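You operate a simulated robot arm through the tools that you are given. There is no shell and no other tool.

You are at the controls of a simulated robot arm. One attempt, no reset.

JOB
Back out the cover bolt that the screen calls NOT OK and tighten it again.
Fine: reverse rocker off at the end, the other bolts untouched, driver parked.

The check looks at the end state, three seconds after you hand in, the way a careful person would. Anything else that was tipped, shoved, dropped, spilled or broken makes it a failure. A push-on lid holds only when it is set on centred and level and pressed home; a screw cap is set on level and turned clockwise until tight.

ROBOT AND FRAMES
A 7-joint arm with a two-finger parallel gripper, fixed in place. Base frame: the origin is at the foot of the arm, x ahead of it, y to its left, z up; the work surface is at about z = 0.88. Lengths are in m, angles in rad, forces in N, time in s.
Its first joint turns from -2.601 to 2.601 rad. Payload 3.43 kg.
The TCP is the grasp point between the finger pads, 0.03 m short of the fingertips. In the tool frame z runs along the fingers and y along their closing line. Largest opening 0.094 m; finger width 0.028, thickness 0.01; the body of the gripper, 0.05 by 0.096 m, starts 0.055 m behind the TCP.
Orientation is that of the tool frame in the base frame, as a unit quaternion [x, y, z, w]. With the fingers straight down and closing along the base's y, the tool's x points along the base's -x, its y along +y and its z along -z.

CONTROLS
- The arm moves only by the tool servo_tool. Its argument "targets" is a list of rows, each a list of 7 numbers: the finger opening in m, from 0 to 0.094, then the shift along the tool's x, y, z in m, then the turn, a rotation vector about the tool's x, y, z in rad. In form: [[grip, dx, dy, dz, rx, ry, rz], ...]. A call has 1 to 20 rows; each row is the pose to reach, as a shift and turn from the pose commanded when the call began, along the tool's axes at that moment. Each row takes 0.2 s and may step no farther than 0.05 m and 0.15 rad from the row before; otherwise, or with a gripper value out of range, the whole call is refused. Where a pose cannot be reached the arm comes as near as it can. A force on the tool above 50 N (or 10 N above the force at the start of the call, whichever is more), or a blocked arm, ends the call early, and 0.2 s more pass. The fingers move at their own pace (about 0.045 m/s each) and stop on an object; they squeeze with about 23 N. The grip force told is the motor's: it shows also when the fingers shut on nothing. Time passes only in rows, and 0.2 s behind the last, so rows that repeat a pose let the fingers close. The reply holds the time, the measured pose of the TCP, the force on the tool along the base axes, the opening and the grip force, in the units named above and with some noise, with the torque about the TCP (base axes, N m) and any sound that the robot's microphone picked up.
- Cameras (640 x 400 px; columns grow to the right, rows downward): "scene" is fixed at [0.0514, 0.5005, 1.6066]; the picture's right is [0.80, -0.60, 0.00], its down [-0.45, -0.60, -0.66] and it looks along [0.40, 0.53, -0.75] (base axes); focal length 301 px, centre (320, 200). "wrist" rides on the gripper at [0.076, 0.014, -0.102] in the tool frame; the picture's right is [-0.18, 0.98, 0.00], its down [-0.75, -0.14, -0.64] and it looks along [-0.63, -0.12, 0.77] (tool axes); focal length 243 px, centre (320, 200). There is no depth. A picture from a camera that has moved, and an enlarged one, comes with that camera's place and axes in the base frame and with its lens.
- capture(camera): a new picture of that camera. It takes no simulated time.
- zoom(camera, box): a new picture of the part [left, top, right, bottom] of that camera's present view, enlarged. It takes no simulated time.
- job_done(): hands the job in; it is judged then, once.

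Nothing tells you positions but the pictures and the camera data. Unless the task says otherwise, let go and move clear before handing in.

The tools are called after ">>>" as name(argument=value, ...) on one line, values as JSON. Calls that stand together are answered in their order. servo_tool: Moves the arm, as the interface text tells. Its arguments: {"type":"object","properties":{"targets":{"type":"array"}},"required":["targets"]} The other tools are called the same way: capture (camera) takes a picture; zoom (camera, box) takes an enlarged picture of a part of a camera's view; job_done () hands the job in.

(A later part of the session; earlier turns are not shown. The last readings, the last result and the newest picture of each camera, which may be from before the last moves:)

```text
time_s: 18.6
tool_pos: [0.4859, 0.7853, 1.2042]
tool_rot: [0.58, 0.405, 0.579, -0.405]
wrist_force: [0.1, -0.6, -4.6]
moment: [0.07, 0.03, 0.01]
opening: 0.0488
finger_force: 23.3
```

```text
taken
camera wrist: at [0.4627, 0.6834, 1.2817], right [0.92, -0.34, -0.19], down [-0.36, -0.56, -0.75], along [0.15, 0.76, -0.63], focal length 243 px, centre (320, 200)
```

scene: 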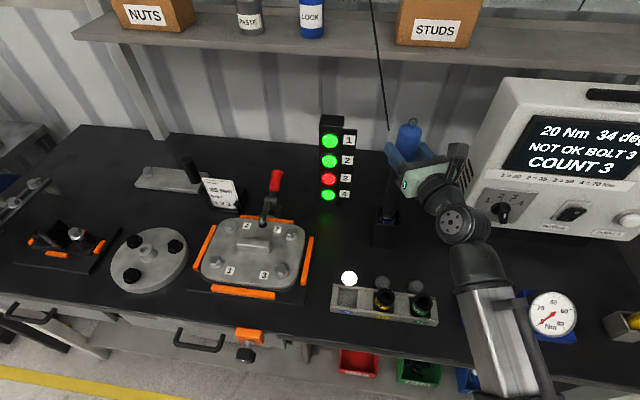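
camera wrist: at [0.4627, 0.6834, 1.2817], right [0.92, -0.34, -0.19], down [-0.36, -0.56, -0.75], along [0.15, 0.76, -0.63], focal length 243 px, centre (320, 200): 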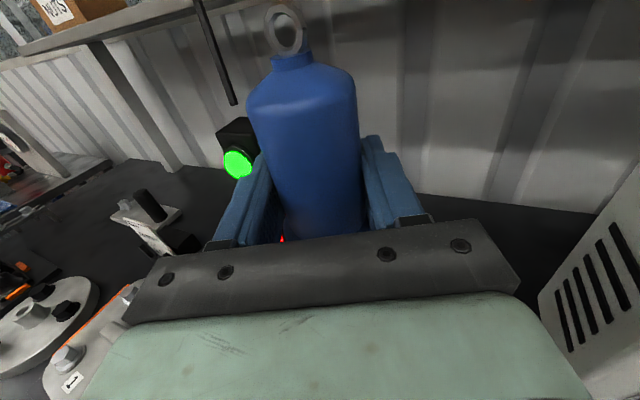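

The driver is coming up cleanly. I'll raise it another 8 cm so the socket clears the holder, then check.

>>> servo_tool(targets=[[0.0, 0.03, 0, 0, 0, 0, 0], [0.0, 0.06, 0, 0, 0, 0, 0], [0.0, 0.085, 0, 0, 0, 0, 0]])

>>> capture(camera="scene")

>>> zoom(camera="scene", box=[340, 80, 480, 260])

>>> capture(camera="wrist")

```text
time_s: 19.4
tool_pos: [0.4868, 0.7851, 1.2874]
tool_rot: [0.581, 0.405, 0.579, -0.404]
wrist_force: [0.0, -0.9, -6.0]
moment: [-0.04, -0.02, 0.0]
opening: 0.0486
finger_force: 23.2
```

```text
taken
```

scene: 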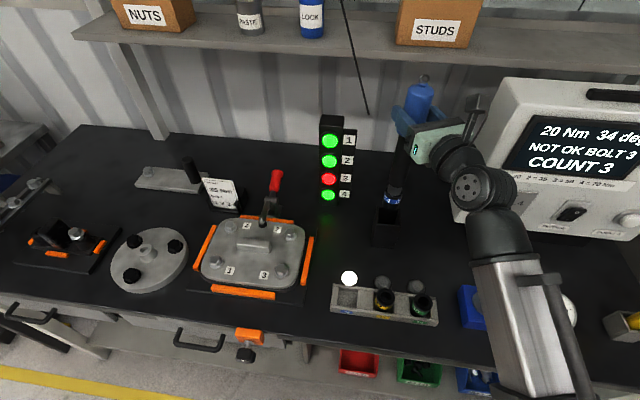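

```text
2.22 times, centred on (410, 170) of scene
camera zoom: at [0.0514, 0.5005, 1.6066], right [0.8, -0.6, 0.0], down [-0.45, -0.6, -0.66], along [0.4, 0.53, -0.75], focal length 669 px, centre (120, 267)
```

zoom: 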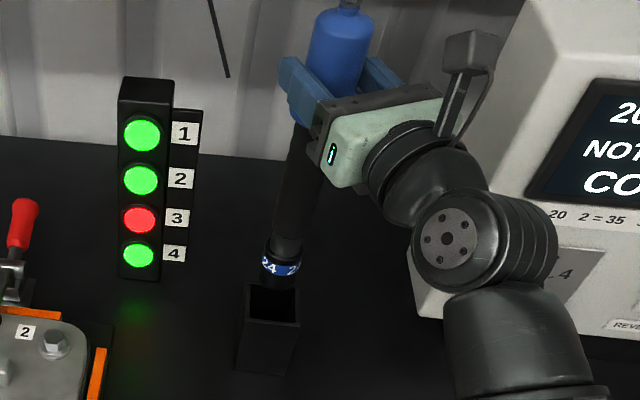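

```text
taken
camera wrist: at [0.4629, 0.6841, 1.3656], right [0.92, -0.34, -0.18], down [-0.36, -0.56, -0.75], along [0.15, 0.76, -0.63], focal length 243 px, centre (320, 200)
```

wrist: 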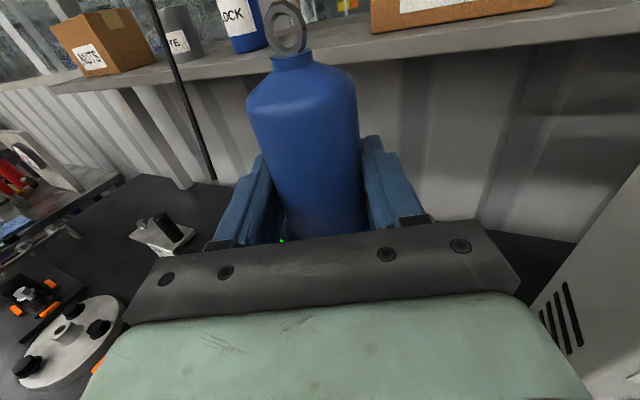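

The socket on the driver is the 24, and the tip now clears the holder. I'll swing it over to bolt 3 at the same height while yawing the tool to about 100°, which leaves the scene camera a clear view of the socket.

>>> servo_tool(targets=[[0.0, 0, -0.0247, -0.0041, 0.045, 0, 0], [0.0, 0, -0.0494, -0.0082, 0.09, 0, 0], [0.0, 0, -0.074, -0.0123, 0.135, 0, 0], [0.0, 0, -0.0987, -0.0163, 0.18, 0, 0], [0.0, 0, -0.1234, -0.0204, 0.225, 0, 0], [0.0, 0, -0.148, -0.0245, 0.27, 0, 0], [0.0, 0, -0.1727, -0.0286, 0.315, 0, 0], [0.0, 0, -0.1974, -0.0327, 0.36, 0, 0], [0.0, 0, -0.222, -0.0368, 0.405, 0, 0], [0.0, 0, -0.2468, -0.0408, 0.45, 0, 0], [0.0, 0, -0.2714, -0.0449, 0.495, 0, 0], [0.0, 0, -0.2961, -0.049, 0.54, 0, 0]])

>>> capture(camera="scene")

>>> capture(camera="wrist")

```text
time_s: 22.0
tool_pos: [0.192, 0.838, 1.2892]
tool_rot: [0.451, 0.544, 0.451, -0.544]
wrist_force: [0.7, -0.9, -4.3]
moment: [-0.02, -0.01, 0.0]
opening: 0.0488
finger_force: 23.1
```

```text
taken
```

scene: 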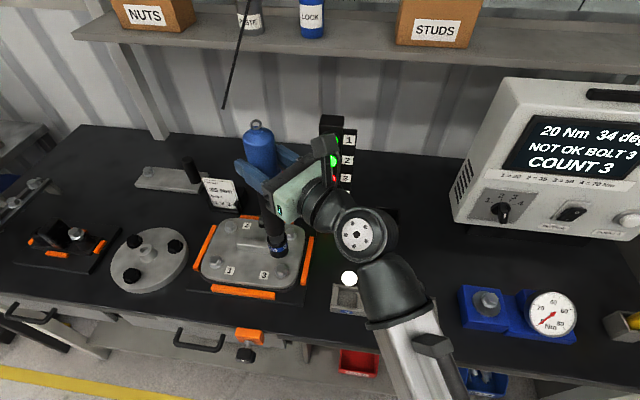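

```text
taken
camera wrist: at [0.2248, 0.7387, 1.3669], right [0.97, 0.18, -0.18], down [-0.02, -0.66, -0.75], along [-0.26, 0.73, -0.63], focal length 243 px, centre (320, 200)
```

wrist: 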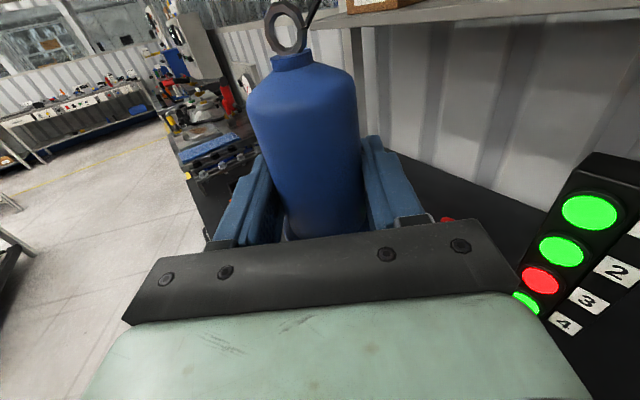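

The driver is above bolt 3 and bolt 3 stays in view. I'll zoom in to check the socket against the bolt.

>>> zoom(camera="scene", box=[230, 190, 330, 300])

>>> zoom(camera="scene", box=[255, 220, 305, 290])

```text
3.64 times, centred on (280, 245) of scene
camera zoom: at [0.0514, 0.5005, 1.6066], right [0.8, -0.6, 0.0], down [-0.45, -0.6, -0.66], along [0.4, 0.53, -0.75], focal length 1094 px, centre (466, 36)
```

zoom: 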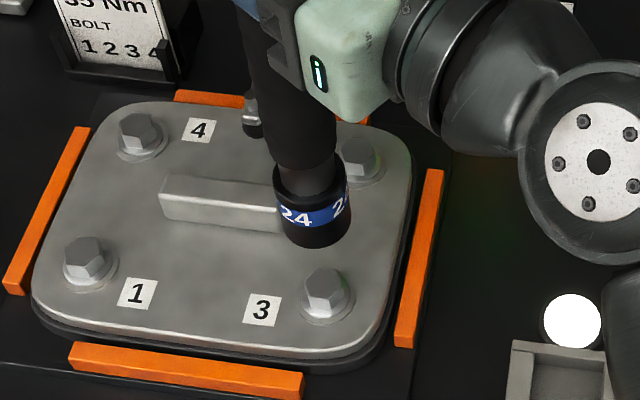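

```text
5.71 times, centred on (280, 255) of scene
camera zoom: at [0.0514, 0.5005, 1.6066], right [0.8, -0.6, 0.0], down [-0.45, -0.6, -0.66], along [0.4, 0.53, -0.75], focal length 1720 px, centre (549, -114)
```

zoom: 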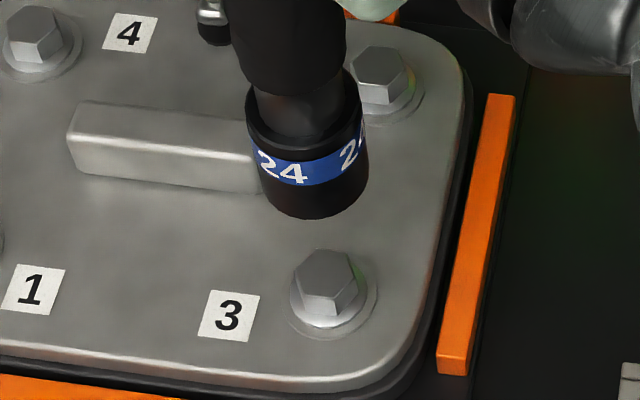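

The socket is about 6 cm above the bolt head and nearly on axis. I'll lower 4.5 cm to just above the head and compare them again.

>>> servo_tool(targets=[[0.0, -0.015, 0, 0, 0, 0, 0], [0.0, -0.03, 0, 0, 0, 0, 0], [0.0, -0.045, 0, 0, 0, 0, 0]])

>>> zoom(camera="scene", box=[255, 220, 305, 290])

>>> capture(camera="scene")

```text
time_s: 22.8
tool_pos: [0.1912, 0.839, 1.2453]
tool_rot: [-0.452, -0.544, -0.45, 0.545]
wrist_force: [0.2, 0.3, -4.9]
moment: [-0.04, 0.0, -0.02]
opening: 0.0486
finger_force: 23.1
```

```text
5.71 times, centred on (280, 255) of scene
camera zoom: at [0.0514, 0.5005, 1.6066], right [0.8, -0.6, 0.0], down [-0.45, -0.6, -0.66], along [0.4, 0.53, -0.75], focal length 1720 px, centre (549, -114)
```

zoom: 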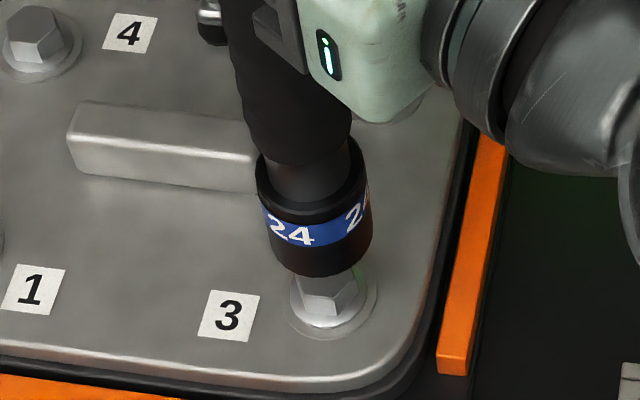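

```text
taken
```

scene: 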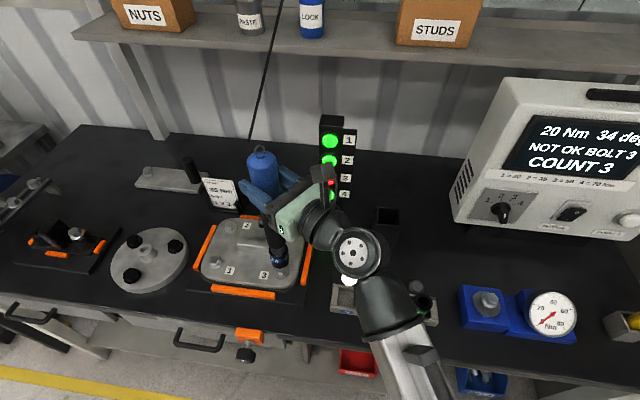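

The socket lines up with the bolt head to within about 2 mm. I'll nudge 1.5 mm in y and lower 2 cm in small steps, watching the force.

>>> servo_tool(targets=[[0.0, -0.005, 0, 0.0015, 0, 0, 0], [0.0, -0.01, 0, 0.0015, 0, 0, 0], [0.0, -0.015, 0, 0.0015, 0, 0, 0], [0.0, -0.02, 0, 0.0015, 0, 0, 0]])

>>> zoom(camera="scene", box=[255, 220, 305, 290])

```text
time_s: 23.8
tool_pos: [0.1921, 0.8404, 1.2252]
tool_rot: [0.452, 0.545, 0.45, -0.545]
wrist_force: [0.4, 0.0, -4.9]
moment: [-0.03, 0.01, -0.02]
opening: 0.0488
finger_force: 23.5
```

```text
5.71 times, centred on (280, 255) of scene
camera zoom: at [0.0514, 0.5005, 1.6066], right [0.8, -0.6, 0.0], down [-0.45, -0.6, -0.66], along [0.4, 0.53, -0.75], focal length 1720 px, centre (549, -114)
```

zoom: 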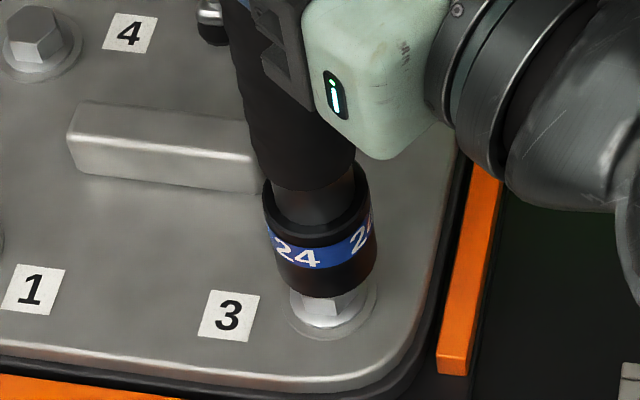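

The socket is right at the head's top and centred in the image. Continuing down in 3 mm steps.

>>> servo_tool(targets=[[0.0, -0.003, 0, 0, 0, 0, 0], [0.0, -0.006, 0, 0, 0, 0, 0], [0.0, -0.009, 0, 0, 0, 0, 0]])

>>> zoom(camera="scene", box=[255, 220, 305, 290])

```text
time_s: 24.6
tool_pos: [0.1925, 0.8422, 1.216]
tool_rot: [-0.452, -0.544, -0.45, 0.545]
wrist_force: [-0.6, -1.0, -4.2]
moment: [-0.02, -0.03, 0.01]
opening: 0.0489
finger_force: 23.1
```

```text
5.71 times, centred on (280, 255) of scene
camera zoom: at [0.0514, 0.5005, 1.6066], right [0.8, -0.6, 0.0], down [-0.45, -0.6, -0.66], along [0.4, 0.53, -0.75], focal length 1720 px, centre (549, -114)
```

zoom: 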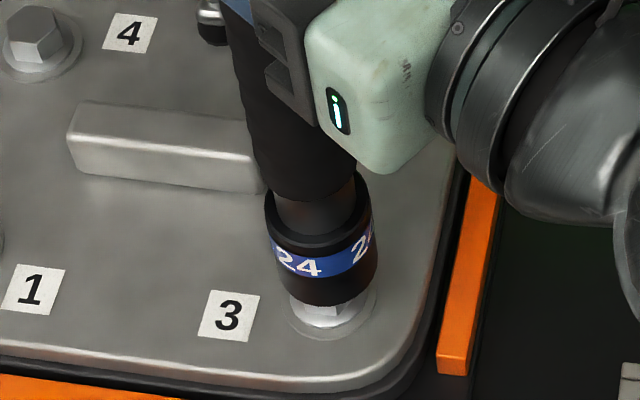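

No contact force yet, and the socket is still centred over the flange. Going further down in 3 mm steps.

>>> servo_tool(targets=[[0.0, -0.003, 0, 0, 0, 0, 0], [0.0, -0.006, 0, 0, 0, 0, 0]])

>>> zoom(camera="scene", box=[255, 220, 305, 290])

>>> zoom(camera="scene", box=[440, 70, 640, 240])

```text
time_s: 25.2
tool_pos: [0.1926, 0.8405, 1.2087]
tool_rot: [0.452, 0.545, 0.451, -0.544]
wrist_force: [1.2, 0.1, -4.1]
moment: [-0.01, -0.04, 0.0]
opening: 0.0491
finger_force: 23.2
```

```text
5.71 times, centred on (280, 255) of scene
camera zoom: at [0.0514, 0.5005, 1.6066], right [0.8, -0.6, 0.0], down [-0.45, -0.6, -0.66], along [0.4, 0.53, -0.75], focal length 1720 px, centre (549, -114)
```

zoom: 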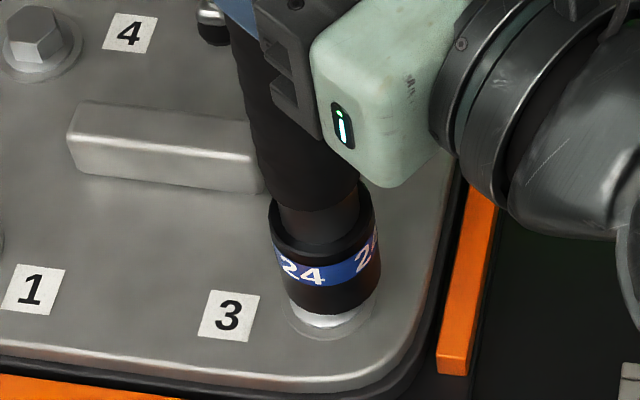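

```text
2.35 times, centred on (540, 155) of scene
camera zoom: at [0.0514, 0.5005, 1.6066], right [0.8, -0.6, 0.0], down [-0.45, -0.6, -0.66], along [0.4, 0.53, -0.75], focal length 708 px, centre (-198, 306)
```

zoom: 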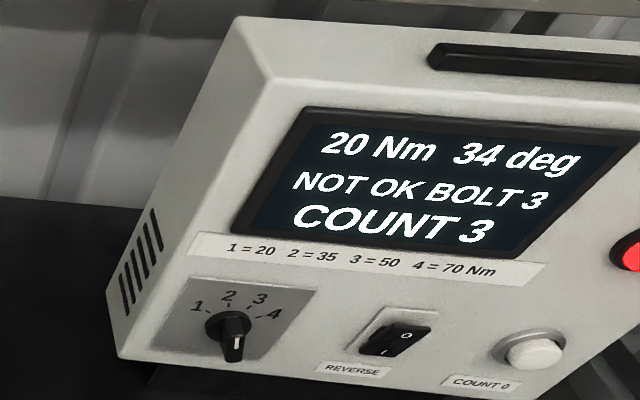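

The socket is now sleeved over the hex with no side load. Continuing in 2 mm steps until it seats and the driver push-starts.

>>> servo_tool(targets=[[0.0, -0.002, 0, 0, 0, 0, 0], [0.0, -0.004, 0, 0, 0, 0, 0], [0.0, -0.006, 0, 0, 0, 0, 0]])

>>> zoom(camera="scene", box=[255, 220, 305, 290])

>>> zoom(camera="scene", box=[440, 70, 640, 240])

```text
time_s: 26.0
tool_pos: [0.1924, 0.8405, 1.2015]
tool_rot: [-0.452, -0.545, -0.45, 0.545]
wrist_force: [-0.1, 0.0, -5.3]
moment: [-0.02, -0.01, 0.01]
opening: 0.049
finger_force: 23.5
```

```text
5.71 times, centred on (280, 255) of scene
camera zoom: at [0.0514, 0.5005, 1.6066], right [0.8, -0.6, 0.0], down [-0.45, -0.6, -0.66], along [0.4, 0.53, -0.75], focal length 1720 px, centre (549, -114)
```

zoom: 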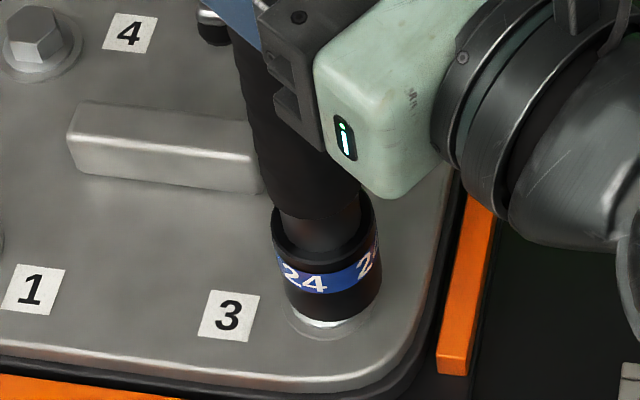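

```text
2.35 times, centred on (540, 155) of scene
camera zoom: at [0.0514, 0.5005, 1.6066], right [0.8, -0.6, 0.0], down [-0.45, -0.6, -0.66], along [0.4, 0.53, -0.75], focal length 708 px, centre (-198, 306)
```

zoom: 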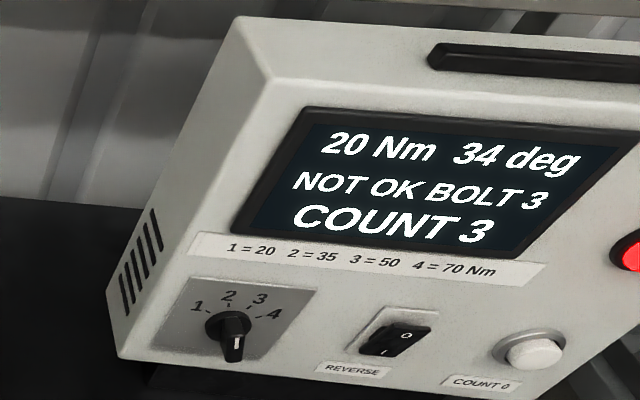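

Still free, with only a sliver of the bolt flange showing. I'll keep going in 2 mm steps.

>>> servo_tool(targets=[[0.0, -0.002, 0, 0, 0, 0, 0], [0.0, -0.004, 0, 0, 0, 0, 0]])

>>> zoom(camera="scene", box=[255, 220, 305, 290])

```text
time_s: 26.6
tool_pos: [0.1939, 0.8403, 1.2007]
tool_rot: [-0.452, -0.543, -0.452, 0.545]
wrist_force: [0.2, -0.8, 7.6]
moment: [-0.01, -0.04, -0.01]
opening: 0.0489
finger_force: 22.8
```

```text
5.71 times, centred on (280, 255) of scene
camera zoom: at [0.0514, 0.5005, 1.6066], right [0.8, -0.6, 0.0], down [-0.45, -0.6, -0.66], along [0.4, 0.53, -0.75], focal length 1720 px, centre (549, -114)
```

zoom: 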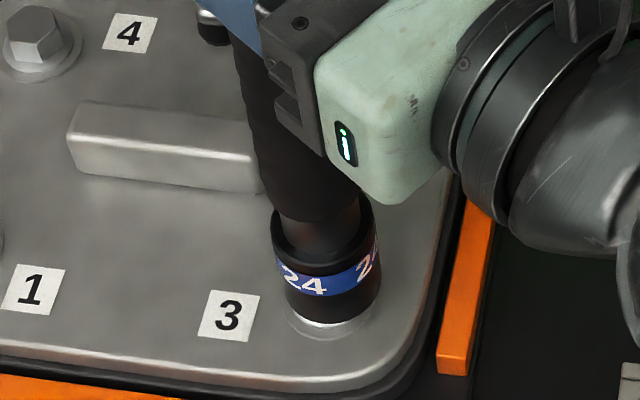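

Contact: the vertical force rose about 12 N, so the socket is seated on the bolt. I'll press a little harder and hold, listening for the motor.

>>> servo_tool(targets=[[0.0, -0.002, 0, 0, 0, 0, 0], [0.0, -0.004, 0, 0, 0, 0, 0], [0.0, -0.004, 0, 0, 0, 0, 0]])

>>> zoom(camera="scene", box=[440, 70, 640, 240])

>>> zoom(camera="scene", box=[230, 130, 330, 300])

```text
time_s: 27.4
tool_pos: [0.1911, 0.84, 1.1953]
tool_rot: [-0.451, -0.544, -0.451, 0.544]
wrist_force: [0.2, -1.4, 18.2]
moment: [0.1, -0.07, -0.07]
opening: 0.0489
finger_force: 23.4
```

```text
2.35 times, centred on (540, 155) of scene
camera zoom: at [0.0514, 0.5005, 1.6066], right [0.8, -0.6, 0.0], down [-0.45, -0.6, -0.66], along [0.4, 0.53, -0.75], focal length 708 px, centre (-198, 306)
```

zoom: 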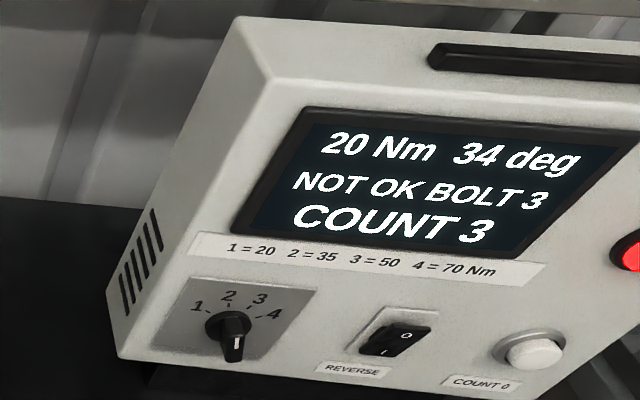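

```text
2.35 times, centred on (280, 215) of scene
camera zoom: at [0.0514, 0.5005, 1.6066], right [0.8, -0.6, 0.0], down [-0.45, -0.6, -0.66], along [0.4, 0.53, -0.75], focal length 708 px, centre (414, 165)
```

zoom: 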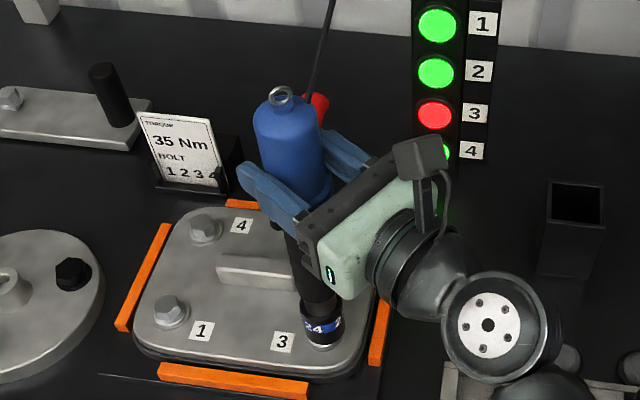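

Now 18 N upward with no motor sound yet. I'll press further and hold.

>>> servo_tool(targets=[[0.0, -0.002, 0, 0, 0, 0, 0], [0.0, -0.004, 0, 0, 0, 0, 0], [0.0, -0.006, 0, 0, 0, 0, 0], [0.0, -0.006, 0, 0, 0, 0, 0]])

>>> zoom(camera="scene", box=[440, 70, 640, 240])

>>> zoom(camera="scene", box=[230, 130, 330, 300])

```text
time_s: 28.4
tool_pos: [0.1924, 0.8402, 1.1917]
tool_rot: [-0.451, -0.543, -0.452, 0.545]
wrist_force: [3.0, -3.6, 35.2]
moment: [-0.27, -0.52, -0.06]
opening: 0.0484
finger_force: 22.1
```

```text
2.35 times, centred on (540, 155) of scene
camera zoom: at [0.0514, 0.5005, 1.6066], right [0.8, -0.6, 0.0], down [-0.45, -0.6, -0.66], along [0.4, 0.53, -0.75], focal length 708 px, centre (-198, 306)
```

zoom: 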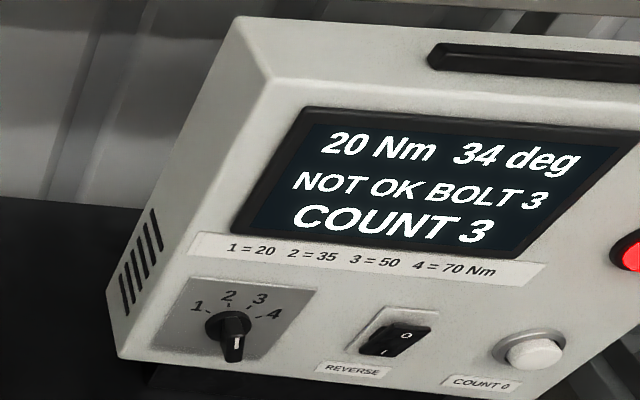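

```text
2.35 times, centred on (280, 215) of scene
camera zoom: at [0.0514, 0.5005, 1.6066], right [0.8, -0.6, 0.0], down [-0.45, -0.6, -0.66], along [0.4, 0.53, -0.75], focal length 708 px, centre (414, 165)
```

zoom: 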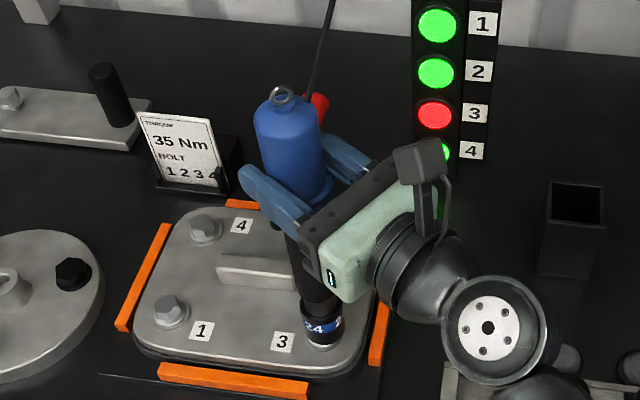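

Force is at 35 N and still no motor, and the fingers are now bearing down on the flange. I'll press slightly more, staying under 50 N.

>>> servo_tool(targets=[[0.0, -0.001, 0, 0, 0, 0, 0], [0.0, -0.002, 0, 0, 0, 0, 0], [0.0, -0.002, 0, 0, 0, 0, 0]])

>>> zoom(camera="scene", box=[440, 70, 640, 240])

>>> zoom(camera="scene", box=[255, 220, 305, 290])

```text
time_s: 29.1
tool_pos: [0.195, 0.8408, 1.1919]
tool_rot: [-0.452, -0.541, -0.454, 0.546]
wrist_force: [0.8, -0.6, 14.6]
moment: [0.04, 0.05, -0.01]
opening: 0.0486
finger_force: 23.6
stopped in row 3: the force on the tool passed its limit at 51 N (the readings are from after the stop); the commanded pose is now the measured one
```

```text
2.35 times, centred on (540, 155) of scene
camera zoom: at [0.0514, 0.5005, 1.6066], right [0.8, -0.6, 0.0], down [-0.45, -0.6, -0.66], along [0.4, 0.53, -0.75], focal length 708 px, centre (-198, 306)
```

zoom: 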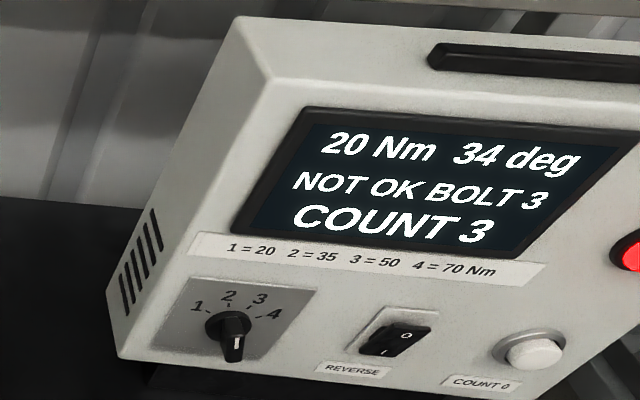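

```text
5.71 times, centred on (280, 255) of scene
camera zoom: at [0.0514, 0.5005, 1.6066], right [0.8, -0.6, 0.0], down [-0.45, -0.6, -0.66], along [0.4, 0.53, -0.75], focal length 1720 px, centre (549, -114)
```

zoom: 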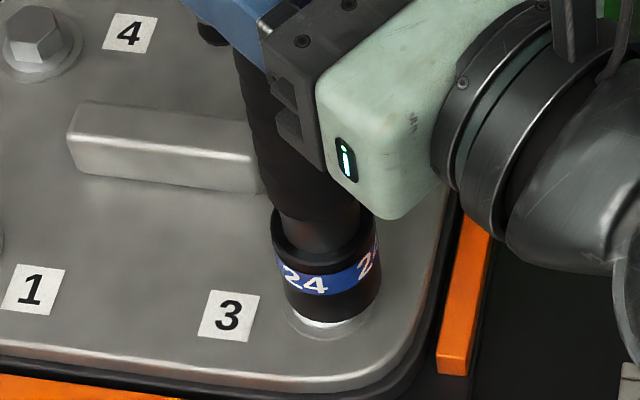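

The socket is seated over the hex (about 14 mm engaged) but the motor did not start at 51 N. I'll check the centring closely, and look at the driver and controller for other controls.

>>> zoom(camera="scene", box=[265, 250, 305, 290])

>>> zoom(camera="scene", box=[235, 130, 305, 200])

>>> capture(camera="wrist")

>>> zoom(camera="scene", box=[580, 70, 640, 240])

```text
10.00 times, centred on (285, 270) of scene
camera zoom: at [0.0514, 0.5005, 1.6066], right [0.8, -0.6, 0.0], down [-0.45, -0.6, -0.66], along [0.4, 0.53, -0.75], focal length 3010 px, centre (670, -500)
```

zoom: 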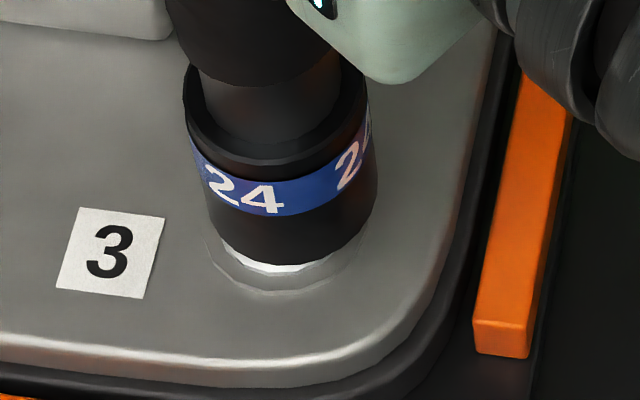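

```text
5.71 times, centred on (270, 165) of scene
camera zoom: at [0.0514, 0.5005, 1.6066], right [0.8, -0.6, 0.0], down [-0.45, -0.6, -0.66], along [0.4, 0.53, -0.75], focal length 1720 px, centre (606, 400)
```

zoom: 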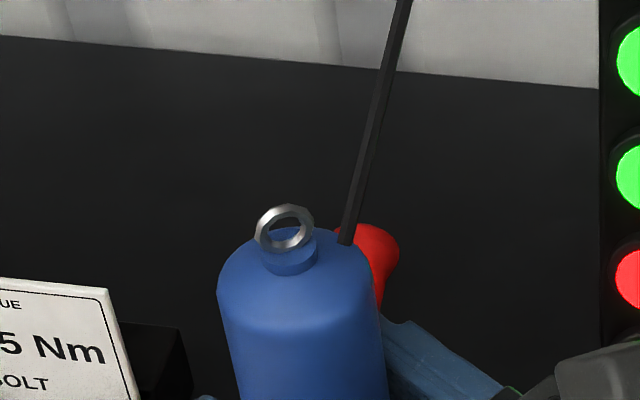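

```text
taken
camera wrist: at [0.2252, 0.7415, 1.2676], right [0.97, 0.18, -0.19], down [-0.03, -0.65, -0.76], along [-0.26, 0.74, -0.62], focal length 243 px, centre (320, 200)
```

wrist: 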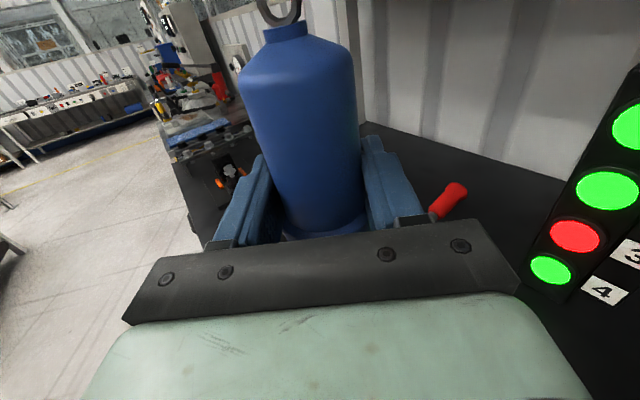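

```text
2.35 times, centred on (610, 155) of scene
camera zoom: at [0.0514, 0.5005, 1.6066], right [0.8, -0.6, 0.0], down [-0.45, -0.6, -0.66], along [0.4, 0.53, -0.75], focal length 708 px, centre (-362, 306)
```

zoom: 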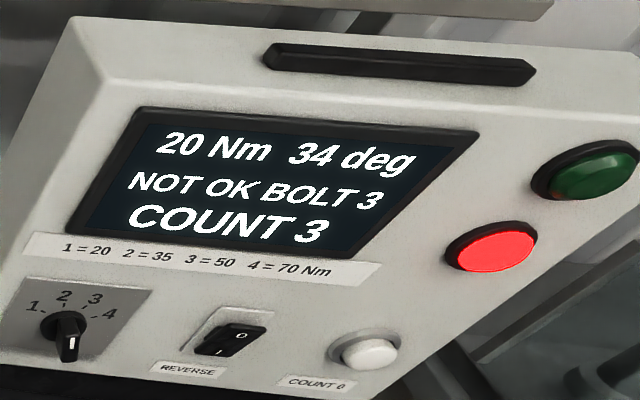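

The socket looks about 2 mm off the bolt axis, right and away from the camera. I'll ease off the load, shift 2.5 mm back, and check the centring before pressing again.

>>> servo_tool(targets=[[0.0, 0.002, 0, 0, 0, 0, 0], [0.0, 0.004, -0.001, 0, 0, 0, 0], [0.0, 0.006, -0.0025, 0, 0, 0, 0]])

>>> zoom(camera="scene", box=[265, 250, 305, 290])

```text
time_s: 29.9
tool_pos: [0.1919, 0.8416, 1.1945]
tool_rot: [-0.452, -0.542, -0.453, 0.545]
wrist_force: [-0.1, -0.5, -4.5]
moment: [-0.03, 0.02, 0.0]
opening: 0.0489
finger_force: 22.7
```

```text
10.00 times, centred on (285, 270) of scene
camera zoom: at [0.0514, 0.5005, 1.6066], right [0.8, -0.6, 0.0], down [-0.45, -0.6, -0.66], along [0.4, 0.53, -0.75], focal length 3010 px, centre (670, -500)
```

zoom: 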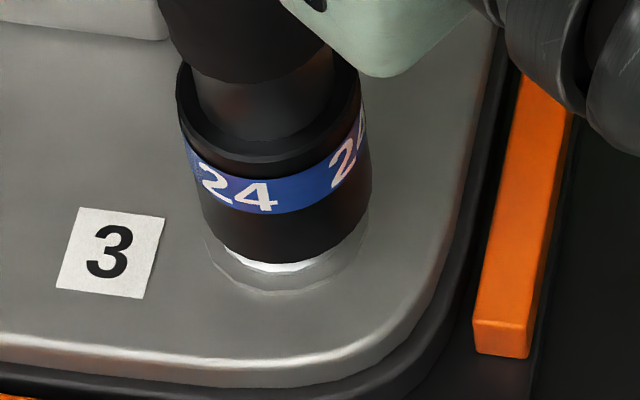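

Centred now in the image, with no load. Pressing again in small steps and holding longer.

>>> servo_tool(targets=[[0.0, -0.002, 0, -0.001, 0, 0, 0], [0.0, -0.004, 0, -0.001, 0, 0, 0], [0.0, -0.006, 0, -0.001, 0, 0, 0], [0.0, -0.006, 0, -0.001, 0, 0, 0], [0.0, -0.006, 0, -0.001, 0, 0, 0]])

>>> zoom(camera="scene", box=[265, 250, 305, 290])

>>> capture(camera="scene")

```text
time_s: 31.1
tool_pos: [0.1928, 0.8406, 1.1908]
tool_rot: [-0.452, -0.54, -0.454, 0.546]
wrist_force: [0.4, -1.4, 26.9]
moment: [0.2, -0.16, -0.03]
opening: 0.0485
finger_force: 23.1
```

```text
10.00 times, centred on (285, 270) of scene
camera zoom: at [0.0514, 0.5005, 1.6066], right [0.8, -0.6, 0.0], down [-0.45, -0.6, -0.66], along [0.4, 0.53, -0.75], focal length 3010 px, centre (670, -500)
```

zoom: 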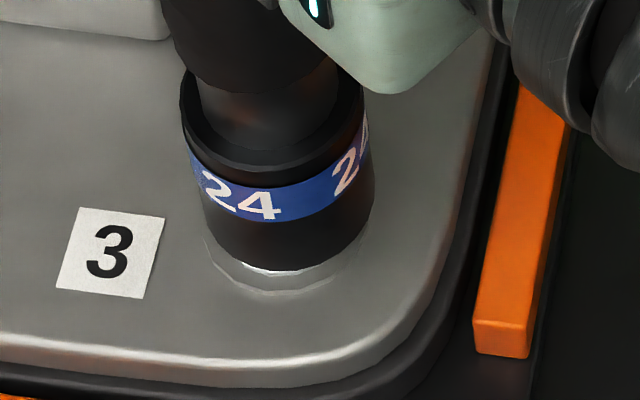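

```text
taken
```

scene: 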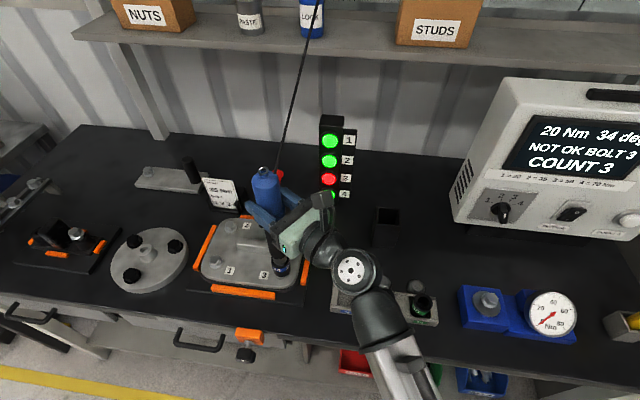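

The socket now sits down to the flange edge at 27 N, still quiet. I'll increase the press slightly and hold while centred.

>>> servo_tool(targets=[[0.0, -0.001, 0, 0, 0, 0, 0], [0.0, -0.002, 0, 0, 0, 0, 0], [0.0, -0.002, 0, 0, 0, 0, 0], [0.0, -0.002, 0, 0, 0, 0, 0]])

>>> zoom(camera="scene", box=[265, 250, 305, 290])

>>> capture(camera="wrist")

```text
time_s: 31.9
tool_pos: [0.1918, 0.8406, 1.1915]
tool_rot: [-0.451, -0.538, -0.456, 0.547]
wrist_force: [-0.5, -1.3, 14.8]
moment: [-0.05, -0.03, -0.01]
opening: 0.0486
finger_force: 23.4
stopped in row 3: the force on the tool passed its limit at 51 N (the readings are from after the stop); the commanded pose is now the measured one
```

```text
10.00 times, centred on (285, 270) of scene
camera zoom: at [0.0514, 0.5005, 1.6066], right [0.8, -0.6, 0.0], down [-0.45, -0.6, -0.66], along [0.4, 0.53, -0.75], focal length 3010 px, centre (670, -500)
```

zoom: 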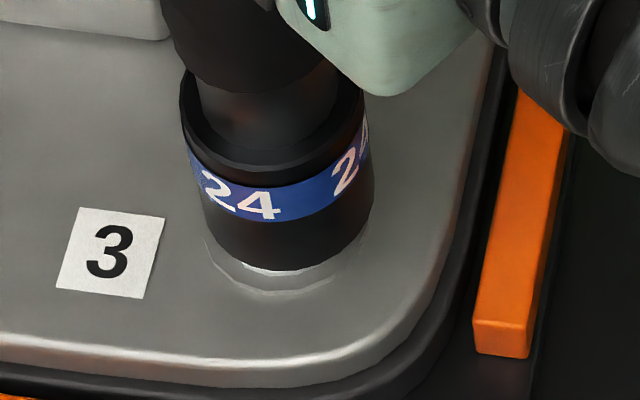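

```text
taken
camera wrist: at [0.2233, 0.74, 1.2671], right [0.97, 0.18, -0.19], down [-0.03, -0.65, -0.76], along [-0.25, 0.74, -0.62], focal length 243 px, centre (320, 200)
```

wrist: 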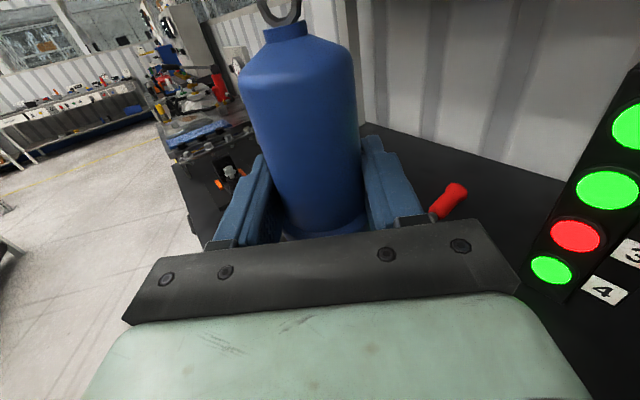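

Measured in the image, the socket seems to be only about 6 mm onto the hex, so the socket and hex flats are probably not aligned in rotation. I'll turn the driver slowly about its own axis under light pressure to let it drop on.

>>> servo_tool(targets=[[0.0, 0, 0, 0, 0.04, 0, 0], [0.0, 0, 0, 0, 0.08, 0, 0], [0.0, 0, 0, 0, 0.12, 0, 0], [0.0, 0, 0, 0, 0.16, 0, 0], [0.0, 0, 0, 0, 0.2, 0, 0]])

>>> zoom(camera="scene", box=[265, 250, 305, 290])

>>> capture(camera="scene")

```text
time_s: 33.1
tool_pos: [0.1931, 0.8387, 1.1908]
tool_rot: [-0.394, -0.581, -0.401, 0.588]
wrist_force: [6.3, 1.3, 36.6]
moment: [0.96, -1.27, -0.19]
opening: 0.0486
finger_force: 23.0
```

```text
10.00 times, centred on (285, 270) of scene
camera zoom: at [0.0514, 0.5005, 1.6066], right [0.8, -0.6, 0.0], down [-0.45, -0.6, -0.66], along [0.4, 0.53, -0.75], focal length 3010 px, centre (670, -500)
```

zoom: 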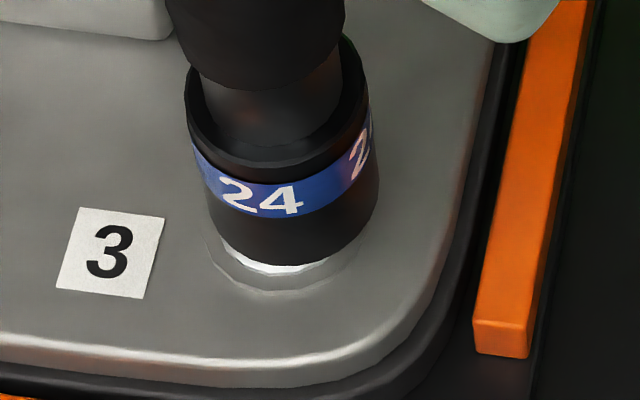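

```text
taken
```

scene: 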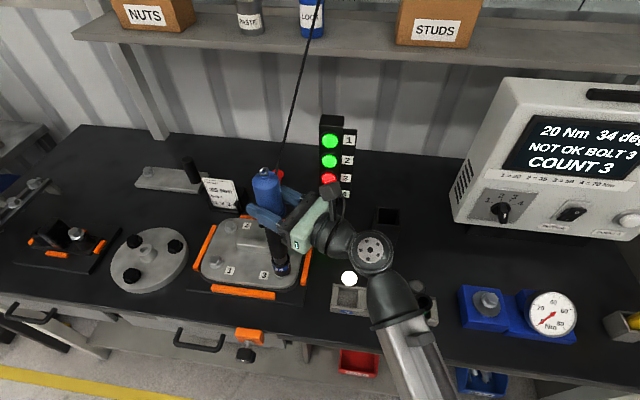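

Turning under load built up side force, so that isn't the answer. I'll ease the load, then check whether the gripper is touching anything else, such as the red clamp handle near the right finger.

>>> servo_tool(targets=[[0.0, 0.003, 0, 0, 0.2, 0, 0], [0.0, 0.006, 0, 0, 0.15, 0, 0], [0.0, 0.009, 0, 0, 0.1, 0, 0], [0.0, 0.012, 0, 0, 0.1, 0, 0]])

>>> zoom(camera="scene", box=[235, 150, 355, 230])

>>> zoom(camera="wrist", box=[200, 100, 520, 300])

>>> zoom(camera="scene", box=[265, 250, 305, 290])

```text
refused: row 1 steps farther than a row can; nothing moved
```

```text
5.00 times, centred on (295, 190) of scene
camera zoom: at [0.0514, 0.5005, 1.6066], right [0.8, -0.6, 0.0], down [-0.45, -0.6, -0.66], along [0.4, 0.53, -0.75], focal length 1505 px, centre (445, 250)
```

zoom: 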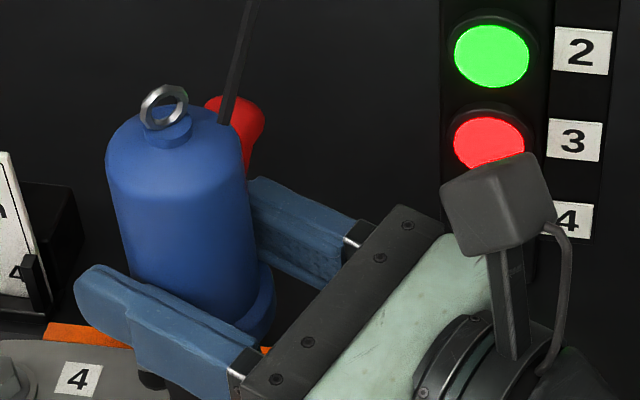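

```text
2.00 times, centred on (360, 200) of wrist
camera zoom: at [0.243, 0.7472, 1.2667], right [0.91, 0.36, -0.18], down [0.1, -0.64, -0.76], along [-0.39, 0.68, -0.62], focal length 485 px, centre (240, 200)
```

zoom: 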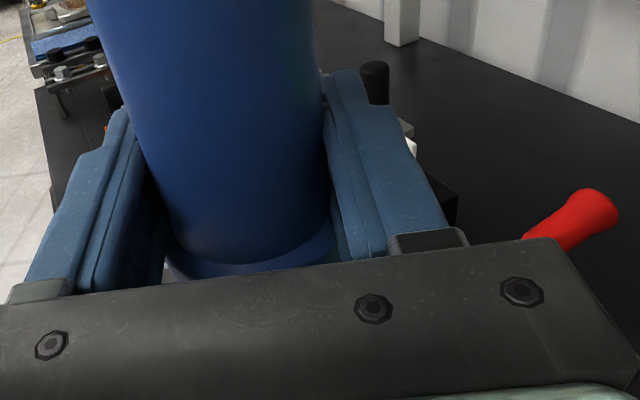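

```text
10.00 times, centred on (285, 270) of scene
camera zoom: at [0.0514, 0.5005, 1.6066], right [0.8, -0.6, 0.0], down [-0.45, -0.6, -0.66], along [0.4, 0.53, -0.75], focal length 3010 px, centre (670, -500)
```

zoom: 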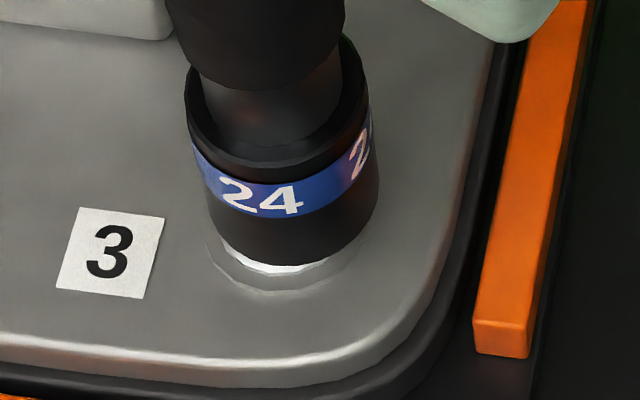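

Re-measuring the ellipses properly, the socket rim is actually resting on top of the hex about 5 mm off axis, and the bolt axis is near (0.194, 0.846). I'll lift 1 cm, shift over that, and check again.

>>> servo_tool(targets=[[0.0, 0.004, 0, 0, 0, 0, 0], [0.0, 0.008, 0, 0, 0, 0, 0], [0.0, 0.012, 0, 0, 0, 0, 0], [0.0, 0.012, 0.004, 0.0042, 0, 0, 0], [0.0, 0.012, 0.004, 0.0042, 0, 0, 0]])

>>> zoom(camera="scene", box=[265, 250, 305, 290])

>>> zoom(camera="scene", box=[240, 150, 320, 290])

```text
time_s: 34.3
tool_pos: [0.1927, 0.8447, 1.2011]
tool_rot: [-0.396, -0.583, -0.399, 0.587]
wrist_force: [-0.1, 0.3, -5.7]
moment: [0.0, 0.04, 0.0]
opening: 0.0487
finger_force: 22.9
```

```text
10.00 times, centred on (285, 270) of scene
camera zoom: at [0.0514, 0.5005, 1.6066], right [0.8, -0.6, 0.0], down [-0.45, -0.6, -0.66], along [0.4, 0.53, -0.75], focal length 3010 px, centre (670, -500)
```

zoom: 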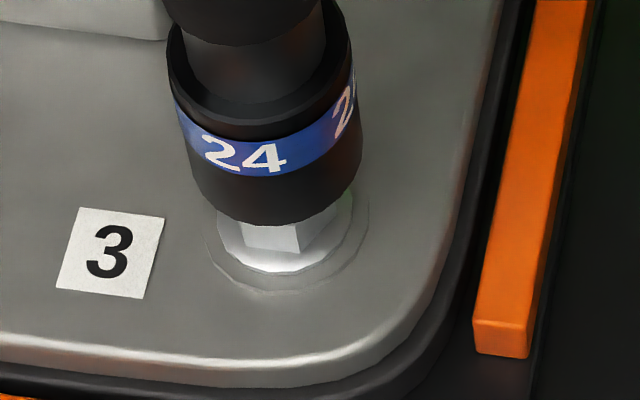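

```text
2.86 times, centred on (280, 220) of scene
camera zoom: at [0.0514, 0.5005, 1.6066], right [0.8, -0.6, 0.0], down [-0.45, -0.6, -0.66], along [0.4, 0.53, -0.75], focal length 860 px, centre (434, 143)
```

zoom: 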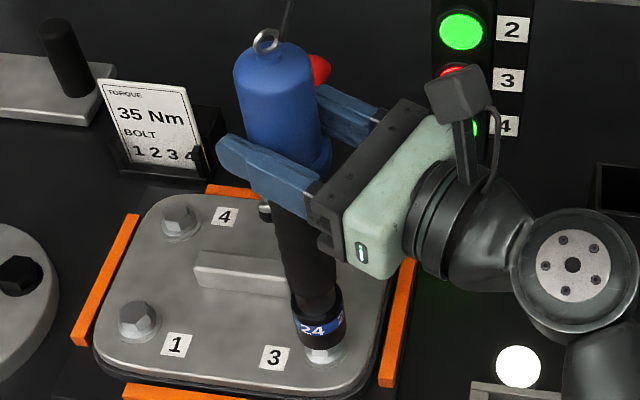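

Now the socket is centred on the hex to within about 1 mm, roughly 1 cm above it. Lowering straight down in small steps.

>>> servo_tool(targets=[[0.0, -0.004, 0, 0, 0, 0, 0], [0.0, -0.007, 0, 0, 0, 0, 0], [0.0, -0.01, 0, 0, 0, 0, 0], [0.0, -0.012, 0, 0, 0, 0, 0]])

>>> zoom(camera="scene", box=[265, 250, 305, 290])

```text
time_s: 35.3
tool_pos: [0.1934, 0.8462, 1.1918]
tool_rot: [-0.395, -0.581, -0.401, 0.588]
wrist_force: [0.9, 0.3, 19.4]
moment: [-0.2, -0.3, -0.01]
opening: 0.0488
finger_force: 22.5
```

```text
10.00 times, centred on (285, 270) of scene
camera zoom: at [0.0514, 0.5005, 1.6066], right [0.8, -0.6, 0.0], down [-0.45, -0.6, -0.66], along [0.4, 0.53, -0.75], focal length 3010 px, centre (670, -500)
```

zoom: 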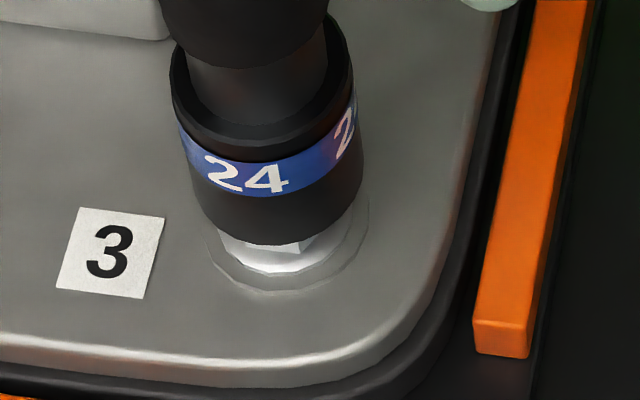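

The socket is centred but resting on the hex top at the same height, so the flats must not be aligned. Under light pressure I'll turn the driver slowly to find the hex.

>>> servo_tool(targets=[[0.0, 0.002, 0, 0, -0.04, 0, 0], [0.0, 0.002, 0, 0, -0.08, 0, 0], [0.0, 0.002, 0, 0, -0.12, 0, 0], [0.0, 0.002, 0, 0, -0.16, 0, 0], [0.0, 0.002, 0, 0, -0.2, 0, 0]])

>>> zoom(camera="scene", box=[265, 250, 305, 290])

```text
time_s: 36.5
tool_pos: [0.1928, 0.8449, 1.1908]
tool_rot: [-0.453, -0.539, -0.456, 0.545]
wrist_force: [0.5, -2.7, 4.9]
moment: [-0.75, 0.06, 0.07]
opening: 0.0488
finger_force: 22.7
```

```text
10.00 times, centred on (285, 270) of scene
camera zoom: at [0.0514, 0.5005, 1.6066], right [0.8, -0.6, 0.0], down [-0.45, -0.6, -0.66], along [0.4, 0.53, -0.75], focal length 3010 px, centre (670, -500)
```

zoom: 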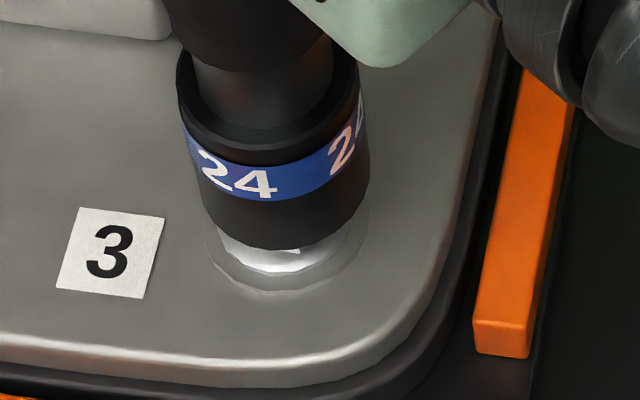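

The load dropped to 5 N with a small side force, which may be the hex starting to enter. I'll press down gently a few millimetres.

>>> servo_tool(targets=[[0.0, -0.002, 0, -0.001, 0, 0, 0], [0.0, -0.004, -0.0005, -0.001, 0, 0, 0], [0.0, -0.004, -0.0005, -0.001, 0, 0, 0]])

>>> zoom(camera="scene", box=[265, 250, 305, 290])

```text
time_s: 37.3
tool_pos: [0.1959, 0.8436, 1.1909]
tool_rot: [-0.451, -0.537, -0.456, 0.548]
wrist_force: [-1.2, -0.3, 42.6]
moment: [0.05, 1.19, 0.03]
opening: 0.0485
finger_force: 22.9
```

```text
10.00 times, centred on (285, 270) of scene
camera zoom: at [0.0514, 0.5005, 1.6066], right [0.8, -0.6, 0.0], down [-0.45, -0.6, -0.66], along [0.4, 0.53, -0.75], focal length 3010 px, centre (670, -500)
```

zoom: 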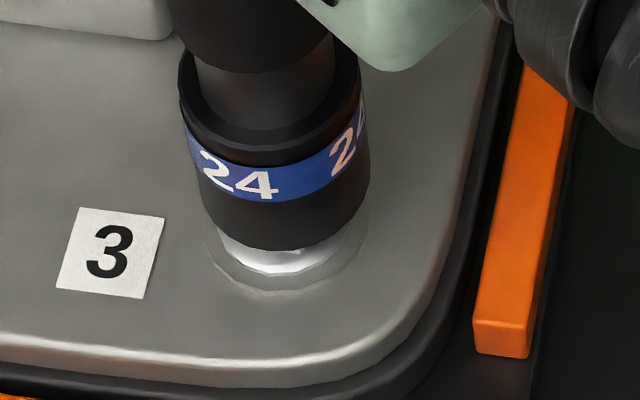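

Still hard contact at the same height, so the flats are not aligned at these angles. The driver has been turned about 30° from its parked yaw, so I'll lift 1 cm and turn to about 130°, a 60° symmetry from parked, then recentre.

>>> servo_tool(targets=[[0.0, 0.005, 0, 0, 0, 0, 0], [0.0, 0.01, 0, 0, 0, 0, 0], [0.0, 0.012, 0, 0, 0.1, 0, 0], [0.0, 0.012, 0, 0, 0.2, 0, 0], [0.0, 0.012, 0, 0, 0.3, 0, 0], [0.0, 0.012, 0, 0, 0.4, 0, 0], [0.0, 0.012, 0, 0, 0.5, 0, 0]])

>>> zoom(camera="scene", box=[265, 250, 305, 290])

>>> capture(camera="scene")

```text
time_s: 38.9
tool_pos: [0.1948, 0.8433, 1.2005]
tool_rot: [-0.303, -0.636, -0.307, 0.64]
wrist_force: [-0.2, 0.0, -5.0]
moment: [-0.08, -0.04, -0.02]
opening: 0.0486
finger_force: 22.6
```

```text
10.00 times, centred on (285, 270) of scene
camera zoom: at [0.0514, 0.5005, 1.6066], right [0.8, -0.6, 0.0], down [-0.45, -0.6, -0.66], along [0.4, 0.53, -0.75], focal length 3010 px, centre (670, -500)
```

zoom: 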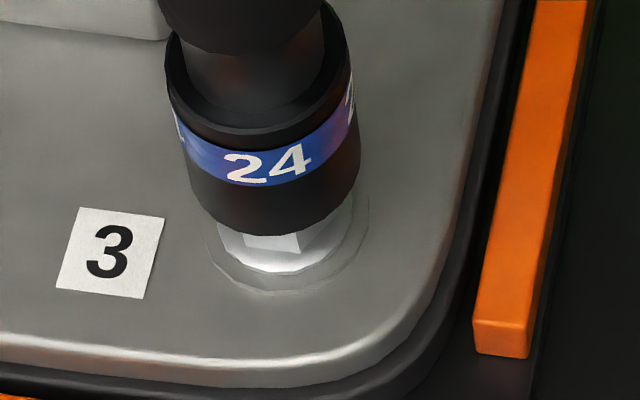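

```text
taken
```

scene: 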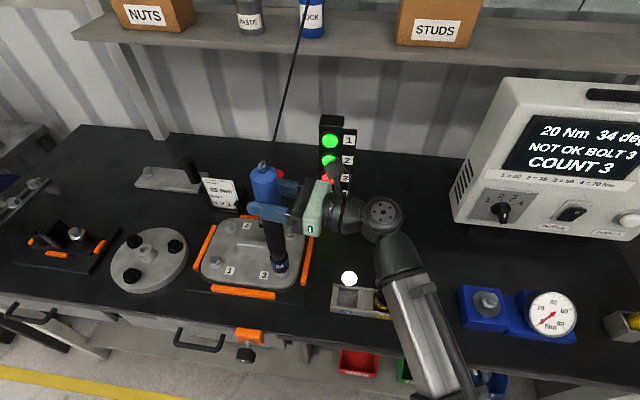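

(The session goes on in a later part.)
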